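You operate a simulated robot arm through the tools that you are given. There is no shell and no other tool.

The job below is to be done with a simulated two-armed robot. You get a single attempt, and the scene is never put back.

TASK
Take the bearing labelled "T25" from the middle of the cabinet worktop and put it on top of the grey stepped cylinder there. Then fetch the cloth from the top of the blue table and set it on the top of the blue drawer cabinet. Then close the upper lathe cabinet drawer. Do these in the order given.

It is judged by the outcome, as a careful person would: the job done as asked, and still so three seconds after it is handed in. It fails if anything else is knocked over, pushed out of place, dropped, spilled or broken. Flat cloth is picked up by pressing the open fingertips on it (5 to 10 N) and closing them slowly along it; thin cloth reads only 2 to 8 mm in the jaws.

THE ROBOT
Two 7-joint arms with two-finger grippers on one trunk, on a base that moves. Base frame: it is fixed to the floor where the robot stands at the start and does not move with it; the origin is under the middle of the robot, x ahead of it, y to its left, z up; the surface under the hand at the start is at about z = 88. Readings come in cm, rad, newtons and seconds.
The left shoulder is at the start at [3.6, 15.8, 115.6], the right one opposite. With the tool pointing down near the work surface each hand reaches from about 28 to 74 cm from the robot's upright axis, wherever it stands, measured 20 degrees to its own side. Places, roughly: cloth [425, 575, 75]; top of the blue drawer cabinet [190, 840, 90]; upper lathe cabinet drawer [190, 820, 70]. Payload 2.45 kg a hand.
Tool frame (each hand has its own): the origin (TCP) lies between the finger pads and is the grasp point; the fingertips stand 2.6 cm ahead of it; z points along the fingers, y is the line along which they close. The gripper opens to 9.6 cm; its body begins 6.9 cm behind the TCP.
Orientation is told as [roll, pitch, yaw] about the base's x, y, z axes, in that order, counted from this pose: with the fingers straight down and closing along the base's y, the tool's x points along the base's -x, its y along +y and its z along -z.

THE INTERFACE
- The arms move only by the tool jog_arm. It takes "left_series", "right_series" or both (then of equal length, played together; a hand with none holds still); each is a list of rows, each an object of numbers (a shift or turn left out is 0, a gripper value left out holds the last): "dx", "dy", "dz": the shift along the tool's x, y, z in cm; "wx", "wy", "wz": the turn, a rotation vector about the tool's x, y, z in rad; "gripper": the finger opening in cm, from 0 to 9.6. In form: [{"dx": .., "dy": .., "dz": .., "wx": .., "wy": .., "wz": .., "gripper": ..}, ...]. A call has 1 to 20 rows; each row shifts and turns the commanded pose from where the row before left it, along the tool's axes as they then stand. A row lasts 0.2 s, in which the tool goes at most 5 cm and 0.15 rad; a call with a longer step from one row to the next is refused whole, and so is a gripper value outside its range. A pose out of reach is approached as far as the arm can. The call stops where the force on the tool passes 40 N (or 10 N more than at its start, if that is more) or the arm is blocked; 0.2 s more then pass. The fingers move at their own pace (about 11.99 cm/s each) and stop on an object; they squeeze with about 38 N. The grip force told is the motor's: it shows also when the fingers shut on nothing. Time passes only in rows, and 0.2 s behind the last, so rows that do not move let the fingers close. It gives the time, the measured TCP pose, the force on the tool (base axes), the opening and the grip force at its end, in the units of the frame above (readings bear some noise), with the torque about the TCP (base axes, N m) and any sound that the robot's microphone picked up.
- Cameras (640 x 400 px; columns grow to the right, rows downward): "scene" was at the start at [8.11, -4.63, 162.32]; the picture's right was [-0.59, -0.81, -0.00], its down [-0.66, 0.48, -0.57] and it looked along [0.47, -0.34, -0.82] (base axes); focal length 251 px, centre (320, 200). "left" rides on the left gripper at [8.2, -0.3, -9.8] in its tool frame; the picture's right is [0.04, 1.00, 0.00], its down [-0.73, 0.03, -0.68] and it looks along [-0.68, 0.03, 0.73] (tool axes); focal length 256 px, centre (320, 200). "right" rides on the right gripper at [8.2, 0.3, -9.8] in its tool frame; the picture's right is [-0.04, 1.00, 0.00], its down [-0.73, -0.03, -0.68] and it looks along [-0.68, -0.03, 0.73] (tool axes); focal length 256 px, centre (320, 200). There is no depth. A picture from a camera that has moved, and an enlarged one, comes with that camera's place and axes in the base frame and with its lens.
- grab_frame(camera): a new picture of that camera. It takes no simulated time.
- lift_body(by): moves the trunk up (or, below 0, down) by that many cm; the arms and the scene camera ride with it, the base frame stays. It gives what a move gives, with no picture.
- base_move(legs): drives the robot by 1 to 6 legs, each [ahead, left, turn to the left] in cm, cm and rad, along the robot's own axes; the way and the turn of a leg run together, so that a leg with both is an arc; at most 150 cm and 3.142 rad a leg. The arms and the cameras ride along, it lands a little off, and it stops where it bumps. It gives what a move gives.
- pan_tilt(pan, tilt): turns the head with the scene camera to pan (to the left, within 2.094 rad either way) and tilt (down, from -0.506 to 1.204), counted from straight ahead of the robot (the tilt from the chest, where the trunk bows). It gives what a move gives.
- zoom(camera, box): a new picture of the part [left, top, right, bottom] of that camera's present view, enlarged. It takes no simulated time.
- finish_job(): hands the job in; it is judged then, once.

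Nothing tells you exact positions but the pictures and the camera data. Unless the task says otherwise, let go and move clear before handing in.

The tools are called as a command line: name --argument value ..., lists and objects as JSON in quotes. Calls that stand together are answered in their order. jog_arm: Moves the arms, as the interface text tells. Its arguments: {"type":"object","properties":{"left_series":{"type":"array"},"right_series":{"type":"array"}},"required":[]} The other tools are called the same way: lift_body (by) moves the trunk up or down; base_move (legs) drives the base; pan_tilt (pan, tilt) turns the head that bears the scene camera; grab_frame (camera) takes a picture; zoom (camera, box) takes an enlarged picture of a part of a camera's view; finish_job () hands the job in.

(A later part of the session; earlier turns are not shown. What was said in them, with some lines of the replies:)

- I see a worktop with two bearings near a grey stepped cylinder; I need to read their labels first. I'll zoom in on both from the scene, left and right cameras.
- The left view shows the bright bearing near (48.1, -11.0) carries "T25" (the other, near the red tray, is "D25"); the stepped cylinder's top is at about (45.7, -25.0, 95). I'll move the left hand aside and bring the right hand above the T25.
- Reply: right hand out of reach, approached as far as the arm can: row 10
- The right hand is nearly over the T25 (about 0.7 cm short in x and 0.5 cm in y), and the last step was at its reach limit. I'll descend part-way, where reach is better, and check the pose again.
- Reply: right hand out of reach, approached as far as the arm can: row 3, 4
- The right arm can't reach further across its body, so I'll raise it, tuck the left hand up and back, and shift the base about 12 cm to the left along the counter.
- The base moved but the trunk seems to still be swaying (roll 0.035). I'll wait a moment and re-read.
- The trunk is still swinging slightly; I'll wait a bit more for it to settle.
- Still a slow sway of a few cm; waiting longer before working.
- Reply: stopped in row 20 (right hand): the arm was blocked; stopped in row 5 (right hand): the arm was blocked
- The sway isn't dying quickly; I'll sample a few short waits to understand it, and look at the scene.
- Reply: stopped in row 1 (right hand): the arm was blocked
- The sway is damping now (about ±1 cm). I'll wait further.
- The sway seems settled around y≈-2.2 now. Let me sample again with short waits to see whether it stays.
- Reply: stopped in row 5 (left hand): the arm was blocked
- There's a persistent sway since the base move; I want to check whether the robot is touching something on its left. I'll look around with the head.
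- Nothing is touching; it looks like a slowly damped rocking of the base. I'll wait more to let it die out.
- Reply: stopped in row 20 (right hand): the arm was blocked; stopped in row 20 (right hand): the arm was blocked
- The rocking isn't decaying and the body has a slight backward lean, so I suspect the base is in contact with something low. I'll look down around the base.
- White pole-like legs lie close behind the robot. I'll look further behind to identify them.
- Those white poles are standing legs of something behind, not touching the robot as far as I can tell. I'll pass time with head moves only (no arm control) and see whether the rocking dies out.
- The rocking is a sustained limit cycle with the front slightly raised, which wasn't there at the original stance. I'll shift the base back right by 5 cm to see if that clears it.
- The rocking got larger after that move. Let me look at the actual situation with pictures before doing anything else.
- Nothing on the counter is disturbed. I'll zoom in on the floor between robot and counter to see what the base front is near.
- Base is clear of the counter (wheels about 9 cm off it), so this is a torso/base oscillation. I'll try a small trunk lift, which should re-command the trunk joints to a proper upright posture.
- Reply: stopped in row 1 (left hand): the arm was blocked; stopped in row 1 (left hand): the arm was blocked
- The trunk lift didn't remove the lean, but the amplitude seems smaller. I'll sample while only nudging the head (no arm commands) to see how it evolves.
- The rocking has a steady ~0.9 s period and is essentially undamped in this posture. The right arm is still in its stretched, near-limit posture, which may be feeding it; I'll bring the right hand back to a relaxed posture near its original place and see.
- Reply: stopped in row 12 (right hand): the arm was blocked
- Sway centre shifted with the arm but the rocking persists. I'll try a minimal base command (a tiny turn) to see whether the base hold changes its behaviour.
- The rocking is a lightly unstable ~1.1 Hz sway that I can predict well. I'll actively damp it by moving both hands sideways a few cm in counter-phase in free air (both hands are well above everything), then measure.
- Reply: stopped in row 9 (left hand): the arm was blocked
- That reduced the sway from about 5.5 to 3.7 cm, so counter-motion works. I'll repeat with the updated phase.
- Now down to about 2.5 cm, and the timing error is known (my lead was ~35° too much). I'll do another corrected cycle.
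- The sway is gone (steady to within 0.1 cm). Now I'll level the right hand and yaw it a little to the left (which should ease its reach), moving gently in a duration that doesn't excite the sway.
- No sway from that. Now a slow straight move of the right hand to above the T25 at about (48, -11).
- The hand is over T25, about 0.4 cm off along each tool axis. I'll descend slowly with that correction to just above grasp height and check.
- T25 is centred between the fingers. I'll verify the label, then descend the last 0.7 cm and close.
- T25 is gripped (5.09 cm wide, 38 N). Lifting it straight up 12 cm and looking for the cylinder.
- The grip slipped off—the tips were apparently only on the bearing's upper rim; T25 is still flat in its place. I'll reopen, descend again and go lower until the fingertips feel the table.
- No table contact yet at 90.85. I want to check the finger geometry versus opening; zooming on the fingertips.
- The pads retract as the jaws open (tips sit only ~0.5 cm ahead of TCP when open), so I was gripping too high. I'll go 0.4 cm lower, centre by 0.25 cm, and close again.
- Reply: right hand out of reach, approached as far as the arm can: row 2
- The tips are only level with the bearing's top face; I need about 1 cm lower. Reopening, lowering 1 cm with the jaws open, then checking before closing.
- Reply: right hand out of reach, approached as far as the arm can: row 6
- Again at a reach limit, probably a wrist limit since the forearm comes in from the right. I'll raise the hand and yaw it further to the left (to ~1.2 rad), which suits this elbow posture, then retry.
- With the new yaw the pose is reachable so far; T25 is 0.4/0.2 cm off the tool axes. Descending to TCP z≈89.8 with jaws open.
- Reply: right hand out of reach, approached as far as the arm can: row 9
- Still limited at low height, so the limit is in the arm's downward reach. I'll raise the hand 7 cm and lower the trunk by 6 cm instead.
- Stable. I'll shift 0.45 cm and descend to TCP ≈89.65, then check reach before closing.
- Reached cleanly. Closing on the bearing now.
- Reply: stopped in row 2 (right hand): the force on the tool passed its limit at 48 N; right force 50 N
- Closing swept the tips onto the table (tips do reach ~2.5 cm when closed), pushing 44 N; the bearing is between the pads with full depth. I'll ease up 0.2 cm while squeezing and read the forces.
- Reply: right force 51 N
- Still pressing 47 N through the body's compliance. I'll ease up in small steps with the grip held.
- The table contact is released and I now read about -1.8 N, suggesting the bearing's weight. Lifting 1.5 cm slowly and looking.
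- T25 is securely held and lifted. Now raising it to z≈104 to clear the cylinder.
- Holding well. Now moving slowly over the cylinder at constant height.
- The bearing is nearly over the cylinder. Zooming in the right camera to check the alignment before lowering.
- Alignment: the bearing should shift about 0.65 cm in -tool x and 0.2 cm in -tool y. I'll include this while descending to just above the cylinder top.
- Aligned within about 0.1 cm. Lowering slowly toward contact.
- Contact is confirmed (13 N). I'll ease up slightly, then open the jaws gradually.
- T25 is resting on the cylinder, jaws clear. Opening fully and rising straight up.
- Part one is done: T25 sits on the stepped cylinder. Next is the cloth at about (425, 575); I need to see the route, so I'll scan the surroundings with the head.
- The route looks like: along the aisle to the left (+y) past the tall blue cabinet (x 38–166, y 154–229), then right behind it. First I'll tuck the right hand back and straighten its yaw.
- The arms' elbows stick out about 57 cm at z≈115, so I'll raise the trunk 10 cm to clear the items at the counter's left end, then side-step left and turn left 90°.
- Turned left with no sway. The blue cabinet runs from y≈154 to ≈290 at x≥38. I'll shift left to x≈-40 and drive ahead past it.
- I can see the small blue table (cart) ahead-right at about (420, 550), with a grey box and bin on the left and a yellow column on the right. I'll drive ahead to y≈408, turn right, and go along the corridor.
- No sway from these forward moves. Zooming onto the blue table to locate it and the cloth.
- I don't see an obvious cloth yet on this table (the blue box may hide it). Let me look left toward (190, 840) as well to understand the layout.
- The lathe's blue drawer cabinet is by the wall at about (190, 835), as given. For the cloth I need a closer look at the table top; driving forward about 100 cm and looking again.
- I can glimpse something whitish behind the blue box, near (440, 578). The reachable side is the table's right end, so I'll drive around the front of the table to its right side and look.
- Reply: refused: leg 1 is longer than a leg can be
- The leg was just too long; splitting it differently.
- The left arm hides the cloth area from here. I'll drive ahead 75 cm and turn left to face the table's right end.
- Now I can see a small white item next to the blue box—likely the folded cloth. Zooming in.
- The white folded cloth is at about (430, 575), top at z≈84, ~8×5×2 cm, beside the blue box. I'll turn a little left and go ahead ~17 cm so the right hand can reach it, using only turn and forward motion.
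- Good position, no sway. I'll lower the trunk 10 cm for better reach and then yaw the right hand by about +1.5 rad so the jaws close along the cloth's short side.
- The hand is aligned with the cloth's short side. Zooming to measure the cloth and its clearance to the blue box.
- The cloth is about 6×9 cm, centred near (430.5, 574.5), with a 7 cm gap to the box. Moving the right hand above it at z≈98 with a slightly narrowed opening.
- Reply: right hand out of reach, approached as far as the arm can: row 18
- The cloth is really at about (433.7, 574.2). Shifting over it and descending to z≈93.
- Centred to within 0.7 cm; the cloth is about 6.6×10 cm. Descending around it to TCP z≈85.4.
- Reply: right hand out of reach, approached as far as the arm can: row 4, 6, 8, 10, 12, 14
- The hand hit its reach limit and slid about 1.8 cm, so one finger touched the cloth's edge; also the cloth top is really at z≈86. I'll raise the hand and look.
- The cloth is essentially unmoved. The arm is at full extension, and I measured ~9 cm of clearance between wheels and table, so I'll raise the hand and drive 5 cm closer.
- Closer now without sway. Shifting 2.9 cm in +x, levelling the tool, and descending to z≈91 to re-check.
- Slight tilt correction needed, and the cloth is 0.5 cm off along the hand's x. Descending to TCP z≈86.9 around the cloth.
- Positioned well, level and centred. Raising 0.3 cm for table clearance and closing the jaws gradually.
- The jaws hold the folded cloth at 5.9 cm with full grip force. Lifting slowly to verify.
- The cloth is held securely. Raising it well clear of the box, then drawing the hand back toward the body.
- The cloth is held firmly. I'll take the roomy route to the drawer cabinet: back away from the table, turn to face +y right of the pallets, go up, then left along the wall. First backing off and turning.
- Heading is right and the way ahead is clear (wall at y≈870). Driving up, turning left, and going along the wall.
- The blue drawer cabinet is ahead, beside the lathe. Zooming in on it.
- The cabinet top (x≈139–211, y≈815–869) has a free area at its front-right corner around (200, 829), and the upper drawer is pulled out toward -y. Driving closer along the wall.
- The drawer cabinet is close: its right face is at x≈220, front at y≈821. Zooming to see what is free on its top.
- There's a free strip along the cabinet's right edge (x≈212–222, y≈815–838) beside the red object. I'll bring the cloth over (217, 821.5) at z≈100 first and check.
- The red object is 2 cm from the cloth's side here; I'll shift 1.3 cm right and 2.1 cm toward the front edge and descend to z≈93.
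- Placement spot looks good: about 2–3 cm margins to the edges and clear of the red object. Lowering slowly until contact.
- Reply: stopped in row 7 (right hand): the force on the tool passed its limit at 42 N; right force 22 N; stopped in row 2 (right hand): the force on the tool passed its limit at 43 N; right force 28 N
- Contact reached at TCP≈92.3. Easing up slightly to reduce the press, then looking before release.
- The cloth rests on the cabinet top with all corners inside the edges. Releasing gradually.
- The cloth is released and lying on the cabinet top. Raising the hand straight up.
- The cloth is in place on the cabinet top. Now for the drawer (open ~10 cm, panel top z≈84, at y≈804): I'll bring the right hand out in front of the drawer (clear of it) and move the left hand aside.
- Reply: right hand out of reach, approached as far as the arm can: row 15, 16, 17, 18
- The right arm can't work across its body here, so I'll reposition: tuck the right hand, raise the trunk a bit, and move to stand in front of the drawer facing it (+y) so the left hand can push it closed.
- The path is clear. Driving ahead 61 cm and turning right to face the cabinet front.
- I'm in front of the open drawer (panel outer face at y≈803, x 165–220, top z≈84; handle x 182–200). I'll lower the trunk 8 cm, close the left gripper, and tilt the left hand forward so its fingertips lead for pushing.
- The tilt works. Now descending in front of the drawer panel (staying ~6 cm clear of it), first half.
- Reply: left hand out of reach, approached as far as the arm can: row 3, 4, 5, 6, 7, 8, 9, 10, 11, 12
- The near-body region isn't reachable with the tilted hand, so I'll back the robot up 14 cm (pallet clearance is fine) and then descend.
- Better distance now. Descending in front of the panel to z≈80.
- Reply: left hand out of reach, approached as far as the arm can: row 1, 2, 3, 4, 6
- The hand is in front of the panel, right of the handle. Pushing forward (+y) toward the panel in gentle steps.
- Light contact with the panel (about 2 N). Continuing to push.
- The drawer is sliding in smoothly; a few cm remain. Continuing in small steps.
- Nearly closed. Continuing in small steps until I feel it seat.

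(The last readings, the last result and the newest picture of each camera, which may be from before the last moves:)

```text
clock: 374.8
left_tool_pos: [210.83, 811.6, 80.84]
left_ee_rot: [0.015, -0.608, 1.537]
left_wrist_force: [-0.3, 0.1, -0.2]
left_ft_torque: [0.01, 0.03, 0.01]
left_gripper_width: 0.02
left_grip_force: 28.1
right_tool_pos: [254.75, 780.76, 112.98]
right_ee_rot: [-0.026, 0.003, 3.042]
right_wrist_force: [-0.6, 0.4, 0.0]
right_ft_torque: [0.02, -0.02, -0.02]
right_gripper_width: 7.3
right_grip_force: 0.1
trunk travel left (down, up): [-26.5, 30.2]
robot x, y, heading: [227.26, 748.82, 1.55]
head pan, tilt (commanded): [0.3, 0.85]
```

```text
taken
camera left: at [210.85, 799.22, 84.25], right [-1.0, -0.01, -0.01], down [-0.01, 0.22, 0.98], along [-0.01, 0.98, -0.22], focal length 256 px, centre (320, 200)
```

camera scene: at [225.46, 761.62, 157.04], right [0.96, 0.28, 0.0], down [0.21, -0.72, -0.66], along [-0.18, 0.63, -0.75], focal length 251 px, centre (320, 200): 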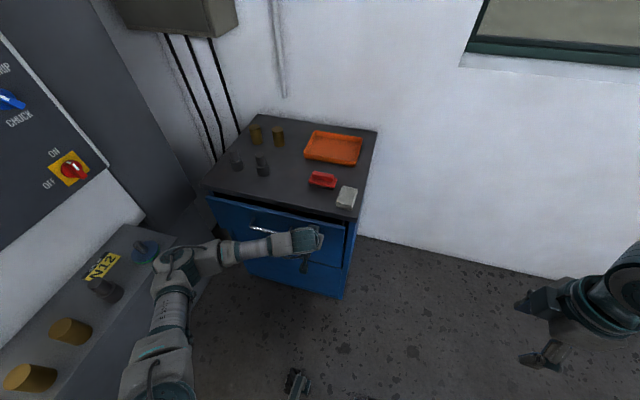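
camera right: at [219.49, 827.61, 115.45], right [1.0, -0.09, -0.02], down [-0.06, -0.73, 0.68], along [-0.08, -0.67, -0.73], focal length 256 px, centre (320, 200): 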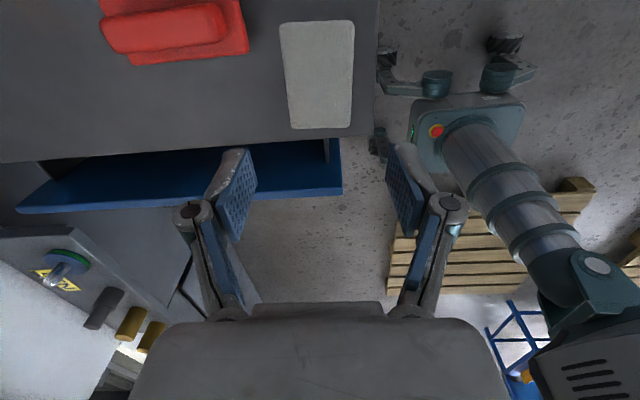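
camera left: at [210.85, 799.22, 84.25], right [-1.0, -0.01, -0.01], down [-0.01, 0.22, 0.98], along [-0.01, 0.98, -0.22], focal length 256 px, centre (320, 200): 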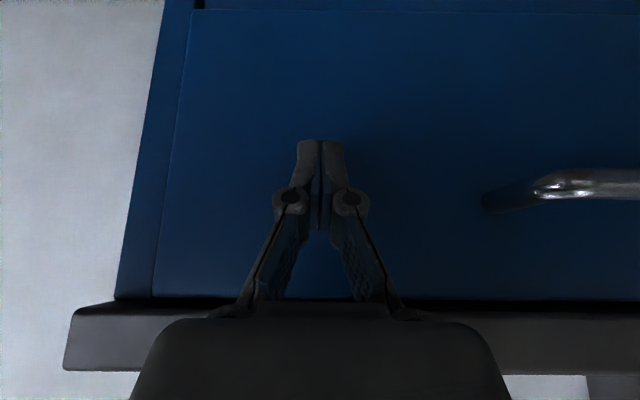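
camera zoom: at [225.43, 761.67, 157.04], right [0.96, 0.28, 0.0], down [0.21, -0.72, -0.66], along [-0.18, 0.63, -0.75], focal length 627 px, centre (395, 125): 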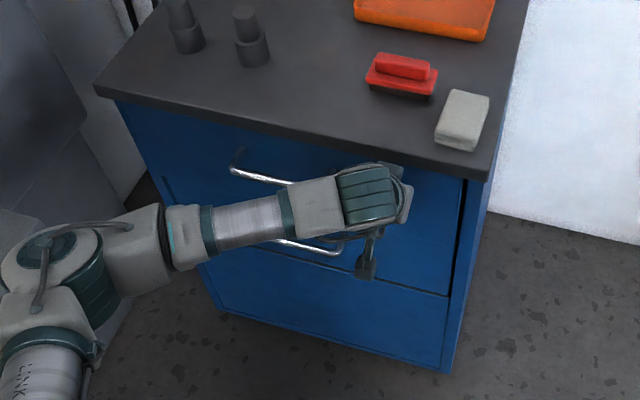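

The panel still moves with almost no force. To keep the palm clear of the top slab's edge, I'll back off slightly, lower the hand 3.5 cm, and continue pushing.

jog_arm --left_series '[{"dx": 0.41, "dz": -0.284}, {"dx": 0.41, "dz": -0.284}, {"dx": 0.4, "dz": 0.58}, {"dx": 0.4, "dz": 0.58}, {"dx": 0.4, "dz": 0.58}, {"dx": 0.4, "dz": 0.58}, {"dx": 0.4, "dz": 0.58}, {}]'

grab_frame --camera "left"

zoom --camera "scene" --box '[190, 150, 390, 310]'

```text
clock: 376.6
left_tool_pos: [210.68, 810.4, 77.39]
left_ee_rot: [0.017, -0.605, 1.535]
left_wrist_force: [0.4, -0.6, -0.5]
left_ft_torque: [0.02, -0.01, 0.03]
left_gripper_width: 0.0
left_grip_force: 29.0
right_tool_pos: [254.8, 780.93, 112.99]
right_ee_rot: [-0.026, 0.001, 3.042]
right_wrist_force: [0.7, -0.5, 0.0]
right_ft_torque: [0.0, 0.01, 0.0]
right_gripper_width: 7.3
right_grip_force: 0.0
trunk travel left (down, up): [-26.5, 30.2]
robot x, y, heading: [227.06, 748.65, 1.551]
head pan, tilt (commanded): [0.3, 0.85]
```

```text
taken
camera left: at [210.8, 798.19, 80.66], right [-1.0, -0.01, -0.01], down [-0.01, 0.22, 0.98], along [-0.01, 0.98, -0.22], focal length 256 px, centre (320, 200)
```

left: 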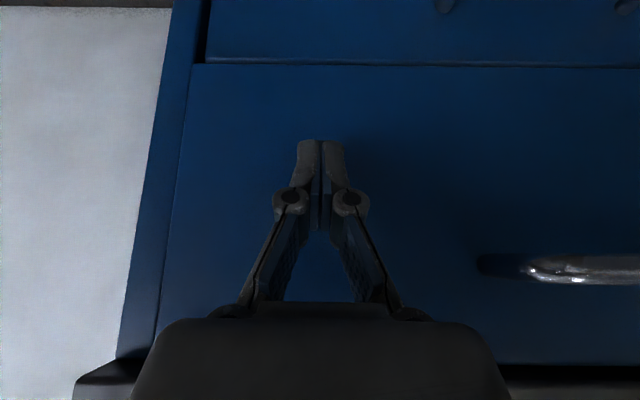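

```text
2.50 times, centred on (290, 230) of scene
camera zoom: at [225.44, 761.67, 157.04], right [0.96, 0.28, 0.0], down [0.21, -0.72, -0.66], along [-0.18, 0.63, -0.75], focal length 627 px, centre (395, 125)
```

zoom: 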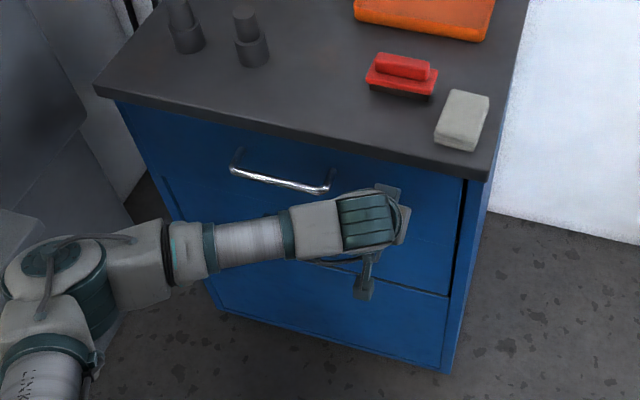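

Comparing with the lower drawer's face, about 1–2.5 cm may remain. Pushing on in small steps at the lower height.

jog_arm --left_series '[{"dx": -0.247, "dz": 0.171}, {"dx": -0.247, "dz": 0.171}, {"dx": -0.247, "dz": 0.171}, {"dx": -0.247, "dz": 0.171}, {"dx": -0.206, "dz": 0.142}, {"dx": -0.206, "dz": 0.142}, {}]'

jog_arm --left_series '[{"dx": -0.206, "dz": 0.142}, {"dx": -0.206, "dz": 0.142}, {}]'

grab_frame --camera "left"

zoom --camera "scene" --box '[190, 150, 390, 310]'

```text
clock: 378.2
left_tool_pos: [210.71, 812.14, 77.39]
left_ee_rot: [0.015, -0.606, 1.536]
left_wrist_force: [0.3, 0.9, -0.4]
left_ft_torque: [-0.01, -0.03, 0.03]
left_gripper_width: 0.0
left_grip_force: 28.5
right_tool_pos: [254.8, 780.99, 112.97]
right_ee_rot: [-0.026, 0.002, 3.041]
right_wrist_force: [0.2, -0.1, -0.4]
right_ft_torque: [-0.01, -0.01, -0.03]
right_gripper_width: 7.32
right_grip_force: 0.1
trunk travel left (down, up): [-26.5, 30.2]
robot x, y, heading: [227.25, 748.7, 1.55]
head pan, tilt (commanded): [0.3, 0.85]
```

```text
clock: 379.0
left_tool_pos: [210.88, 812.83, 77.4]
left_ee_rot: [0.015, -0.607, 1.536]
left_wrist_force: [-0.1, -0.1, -0.3]
left_ft_torque: [-0.03, 0.02, 0.0]
left_gripper_width: 0.01
left_grip_force: 28.4
right_tool_pos: [254.69, 780.89, 112.96]
right_ee_rot: [-0.026, 0.002, 3.043]
right_wrist_force: [0.4, 0.0, -0.1]
right_ft_torque: [0.02, 0.01, 0.01]
right_gripper_width: 7.32
right_grip_force: 0.1
trunk travel left (down, up): [-26.5, 30.2]
robot x, y, heading: [227.27, 748.66, 1.55]
head pan, tilt (commanded): [0.3, 0.85]
```

```text
taken
camera left: at [210.93, 800.43, 80.75], right [-1.0, -0.01, -0.01], down [-0.01, 0.22, 0.98], along [-0.01, 0.98, -0.22], focal length 256 px, centre (320, 200)
```

left: 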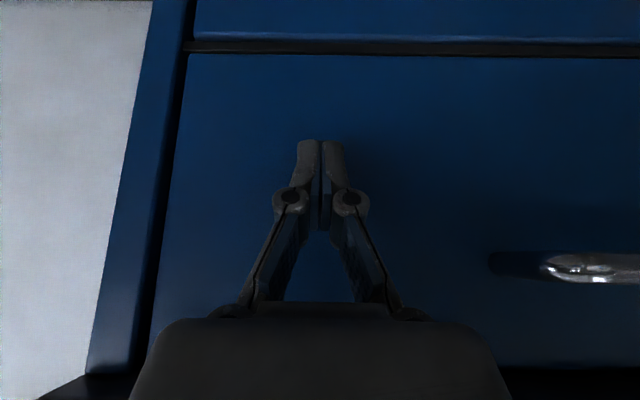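

```text
2.50 times, centred on (290, 230) of scene
camera zoom: at [225.44, 761.67, 157.04], right [0.96, 0.28, 0.0], down [0.21, -0.72, -0.66], along [-0.18, 0.63, -0.75], focal length 627 px, centre (395, 125)
```

zoom: 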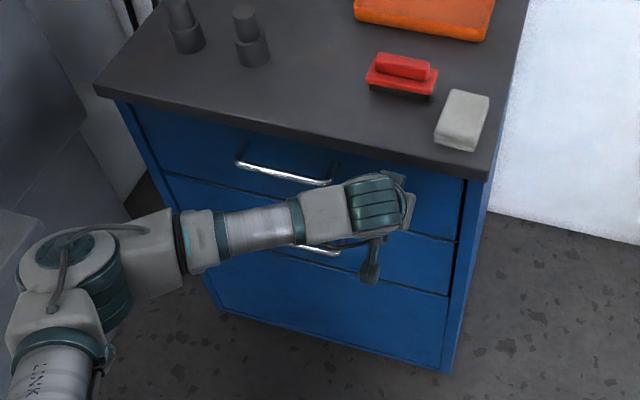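

Almost coplanar with the middle drawer now (≈0.5 cm left). A little more.

jog_arm --left_series '[{"dx": -0.165, "dz": 0.114}, {"dx": -0.165, "dz": 0.114}, {}]'

jog_arm --left_series '[{"dx": -0.165, "dz": 0.114}, {"dx": -0.165, "dz": 0.114}, {}]'

grab_frame --camera "left"

zoom --camera "scene" --box '[190, 150, 390, 310]'

```text
clock: 379.8
left_tool_pos: [210.84, 813.06, 77.38]
left_ee_rot: [0.017, -0.605, 1.535]
left_wrist_force: [0.8, -4.7, -0.7]
left_ft_torque: [-0.04, -0.01, 0.03]
left_gripper_width: 0.0
left_grip_force: 28.7
right_tool_pos: [254.68, 780.84, 113.05]
right_ee_rot: [-0.025, 0.003, 3.043]
right_wrist_force: [0.3, -0.5, 0.0]
right_ft_torque: [0.01, 0.03, 0.01]
right_gripper_width: 7.32
right_grip_force: 0.1
trunk travel left (down, up): [-26.5, 30.2]
robot x, y, heading: [227.16, 748.59, 1.543]
head pan, tilt (commanded): [0.3, 0.85]
```

```text
clock: 380.6
left_tool_pos: [210.9, 813.1, 77.36]
left_ee_rot: [0.016, -0.604, 1.537]
left_wrist_force: [-0.8, -37.8, 0.2]
left_ft_torque: [-0.51, -0.09, 0.13]
left_gripper_width: 0.61
left_grip_force: 28.8
right_tool_pos: [254.78, 780.58, 113.16]
right_ee_rot: [-0.028, 0.002, 3.041]
right_wrist_force: [-0.3, -0.4, -0.8]
right_ft_torque: [-0.02, 0.0, 0.0]
right_gripper_width: 7.31
right_grip_force: 0.1
trunk travel left (down, up): [-26.5, 30.2]
robot x, y, heading: [227.3, 748.82, 1.554]
head pan, tilt (commanded): [0.3, 0.85]
```

```text
taken
camera left: at [210.9, 800.81, 80.78], right [-1.0, -0.01, -0.01], down [-0.01, 0.22, 0.98], along [0.0, 0.98, -0.22], focal length 256 px, centre (320, 200)
```

left: 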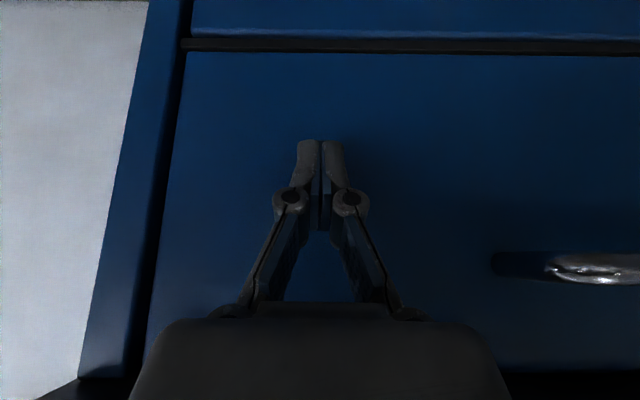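

```text
2.50 times, centred on (290, 230) of scene
camera zoom: at [225.42, 760.97, 157.08], right [0.96, 0.28, 0.0], down [0.21, -0.72, -0.66], along [-0.18, 0.63, -0.75], focal length 627 px, centre (395, 125)
```

zoom: 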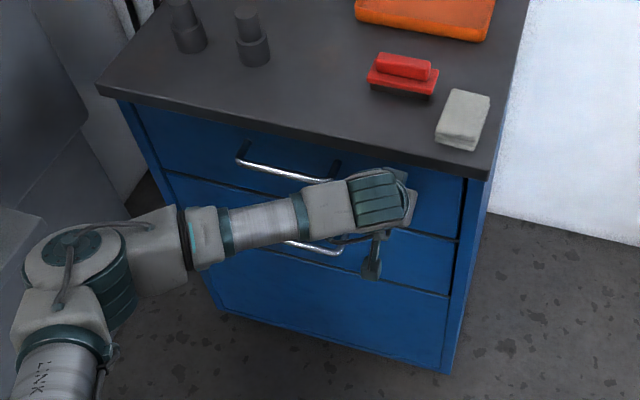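

The drawer has seated (38 N end stop). Backing the hand away and checking that it stays closed.

jog_arm --left_series '[{"dx": 0.16, "dz": -0.114}, {"dx": 0.25, "dz": -0.17}, {"dx": 0.5, "dz": -0.35}, {"dx": 0.66, "dz": -0.455}, {"dx": 0.66, "dz": -0.455}, {"dx": 0.66, "dz": -0.455}, {"dx": 0.66, "dz": -0.455}, {"dx": 0.66, "dz": -0.455}, {"dx": 0.66, "dz": -0.455}, {"dx": 0.66, "dz": -0.455}, {"dx": 0.66, "dz": -0.455}, {"dx": 0.66, "dz": -0.455}, {"dx": 0.66, "dz": -0.455}, {"dx": 0.66, "dz": -0.455}, {"dx": 0.66, "dz": -0.455}, {}]'

grab_frame --camera "left"

zoom --camera "scene" --box '[180, 90, 400, 310]'

```text
clock: 384.0
left_tool_pos: [210.54, 802.73, 77.34]
left_ee_rot: [0.016, -0.604, 1.537]
left_wrist_force: [0.9, 1.4, 0.4]
left_ft_torque: [0.01, 0.01, 0.03]
left_gripper_width: 0.01
left_grip_force: 28.5
right_tool_pos: [254.77, 780.85, 112.98]
right_ee_rot: [-0.027, 0.003, 3.042]
right_wrist_force: [0.0, 0.3, 0.2]
right_ft_torque: [0.03, 0.03, 0.0]
right_gripper_width: 7.28
right_grip_force: 0.2
trunk travel left (down, up): [-26.5, 30.2]
robot x, y, heading: [227.66, 748.61, 1.551]
head pan, tilt (commanded): [0.3, 0.85]
```

```text
taken
camera left: at [210.62, 790.5, 80.72], right [-1.0, -0.01, -0.01], down [-0.01, 0.22, 0.98], along [-0.01, 0.98, -0.22], focal length 256 px, centre (320, 200)
```

left: 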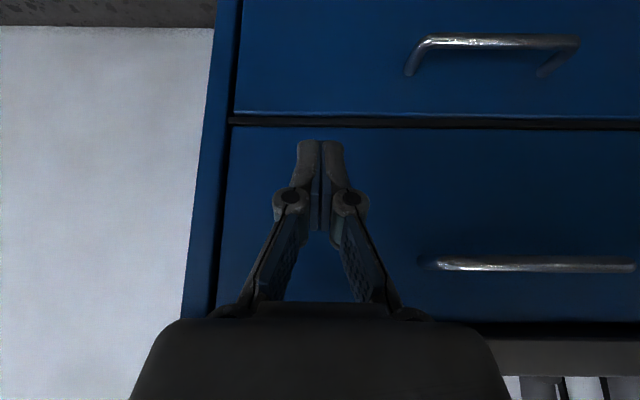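

```text
1.82 times, centred on (290, 200) of scene
camera zoom: at [225.42, 761.65, 157.04], right [0.96, 0.28, 0.0], down [0.21, -0.72, -0.66], along [-0.18, 0.63, -0.75], focal length 456 px, centre (374, 200)
```

zoom: 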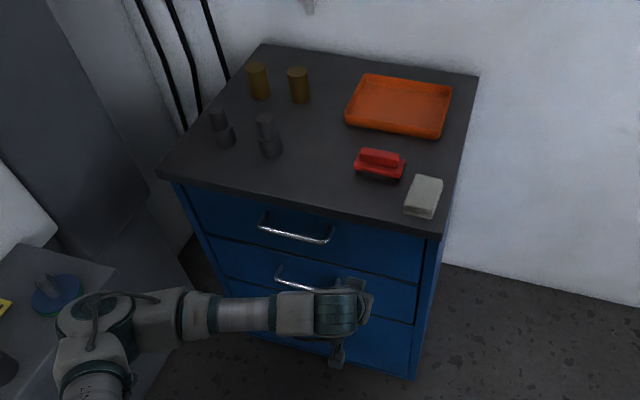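

The upper drawer is closed and flush, and the cloth and everything else on the cabinet top are in place. I'll lift the left hand clear and take a last look.

jog_arm --left_series '[{"dx": 0.41, "dz": -0.284}, {"dx": 0.41, "dz": -0.284}, {"dx": 0.41, "dz": -0.284}, {"dx": 0.41, "dz": -0.284}, {"dx": -0.57, "dz": -0.82}, {"dx": -0.57, "dz": -0.82}, {"dx": -0.57, "dz": -0.82}, {"dx": -0.57, "dz": -0.82}, {"dx": -0.57, "dz": -0.82}, {"dx": -0.57, "dz": -0.82}, {"dx": -0.57, "dz": -0.82}, {"dx": -0.57, "dz": -0.82}, {"dx": -0.57, "dz": -0.82}, {"dx": -0.57, "dz": -0.82}, {"dx": -0.57, "dz": -0.82}, {"dx": -0.57, "dz": -0.82}, {}, {}]'

grab_frame --camera "scene"

zoom --camera "scene" --box '[180, 100, 400, 310]'

```text
clock: 387.8
left_tool_pos: [210.71, 800.99, 89.35]
left_ee_rot: [0.017, -0.608, 1.538]
left_wrist_force: [0.1, -0.1, 0.5]
left_ft_torque: [0.0, 0.02, 0.04]
left_gripper_width: 0.0
left_grip_force: 28.4
right_tool_pos: [254.83, 780.9, 113.07]
right_ee_rot: [-0.025, 0.003, 3.044]
right_wrist_force: [-0.1, 0.3, -0.1]
right_ft_torque: [0.03, -0.02, -0.01]
right_gripper_width: 7.31
right_grip_force: 0.1
trunk travel left (down, up): [-26.5, 30.2]
robot x, y, heading: [227.19, 748.83, 1.554]
head pan, tilt (commanded): [0.3, 0.85]
```

```text
taken
camera scene: at [225.41, 761.63, 157.04], right [0.96, 0.28, 0.0], down [0.21, -0.72, -0.66], along [-0.18, 0.63, -0.75], focal length 251 px, centre (320, 200)
```

scene: 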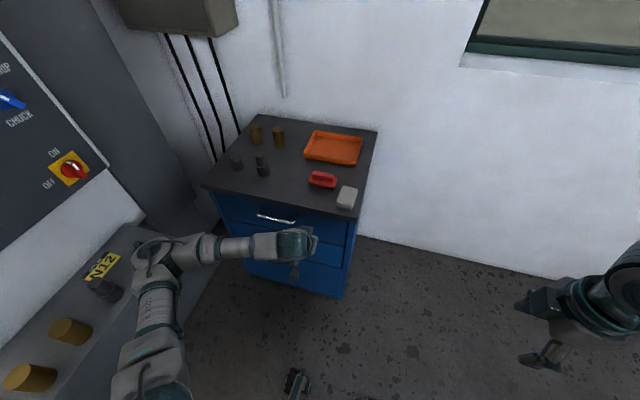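

```text
1.90 times, centred on (290, 205) of scene
camera zoom: at [225.41, 761.63, 157.04], right [0.96, 0.28, 0.0], down [0.21, -0.72, -0.66], along [-0.18, 0.63, -0.75], focal length 478 px, centre (377, 190)
```

zoom: 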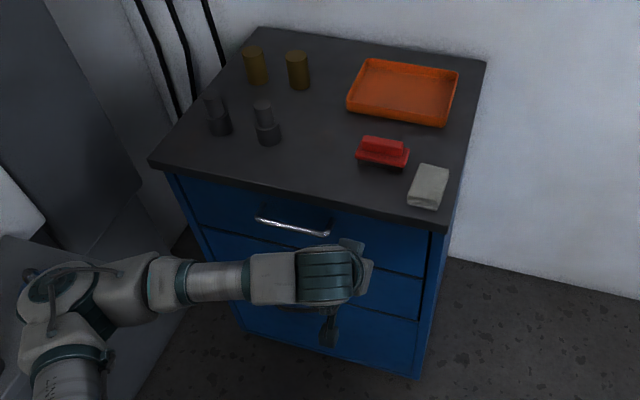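

All three parts look done. T25 rests on the stepped cylinder, the cloth lies on the blue drawer cabinet's top, and the upper drawer is shut and stayed shut. Both hands are clear and nothing is being touched, so I'm handing the job in.

finish_job

```text
The job is handed in.
```

I handed in the job with all three parts done in the order you gave. I haven't seen the judge's result.

- **Bearing:** T25 (label read in the camera) is sitting on top of the grey stepped cylinder. My first attempt to lift it slipped off its rim, but the bearing stayed where it was. I last saw it right after placing it, before driving away.
- **Cloth:** the white folded cloth is on top of the blue drawer cabinet, near the front-right corner. It is about 2–3 cm in from the edges and clear of the red item there. While lining up to grasp it, one finger touched its edge, but the cloth did not visibly move.
- **Drawer:** the upper drawer of the lathe cabinet is pushed fully in until it seated. It stayed shut after I backed the hand away, flush with the drawers below.

I saw nothing else knocked over, dropped or pushed out of place in any picture. After the first base move the robot rocked side to side for over a minute. I damped it with counter-movements of the arms and saw no more of it for the rest of the job. Both hands were clear of everything at hand-in.
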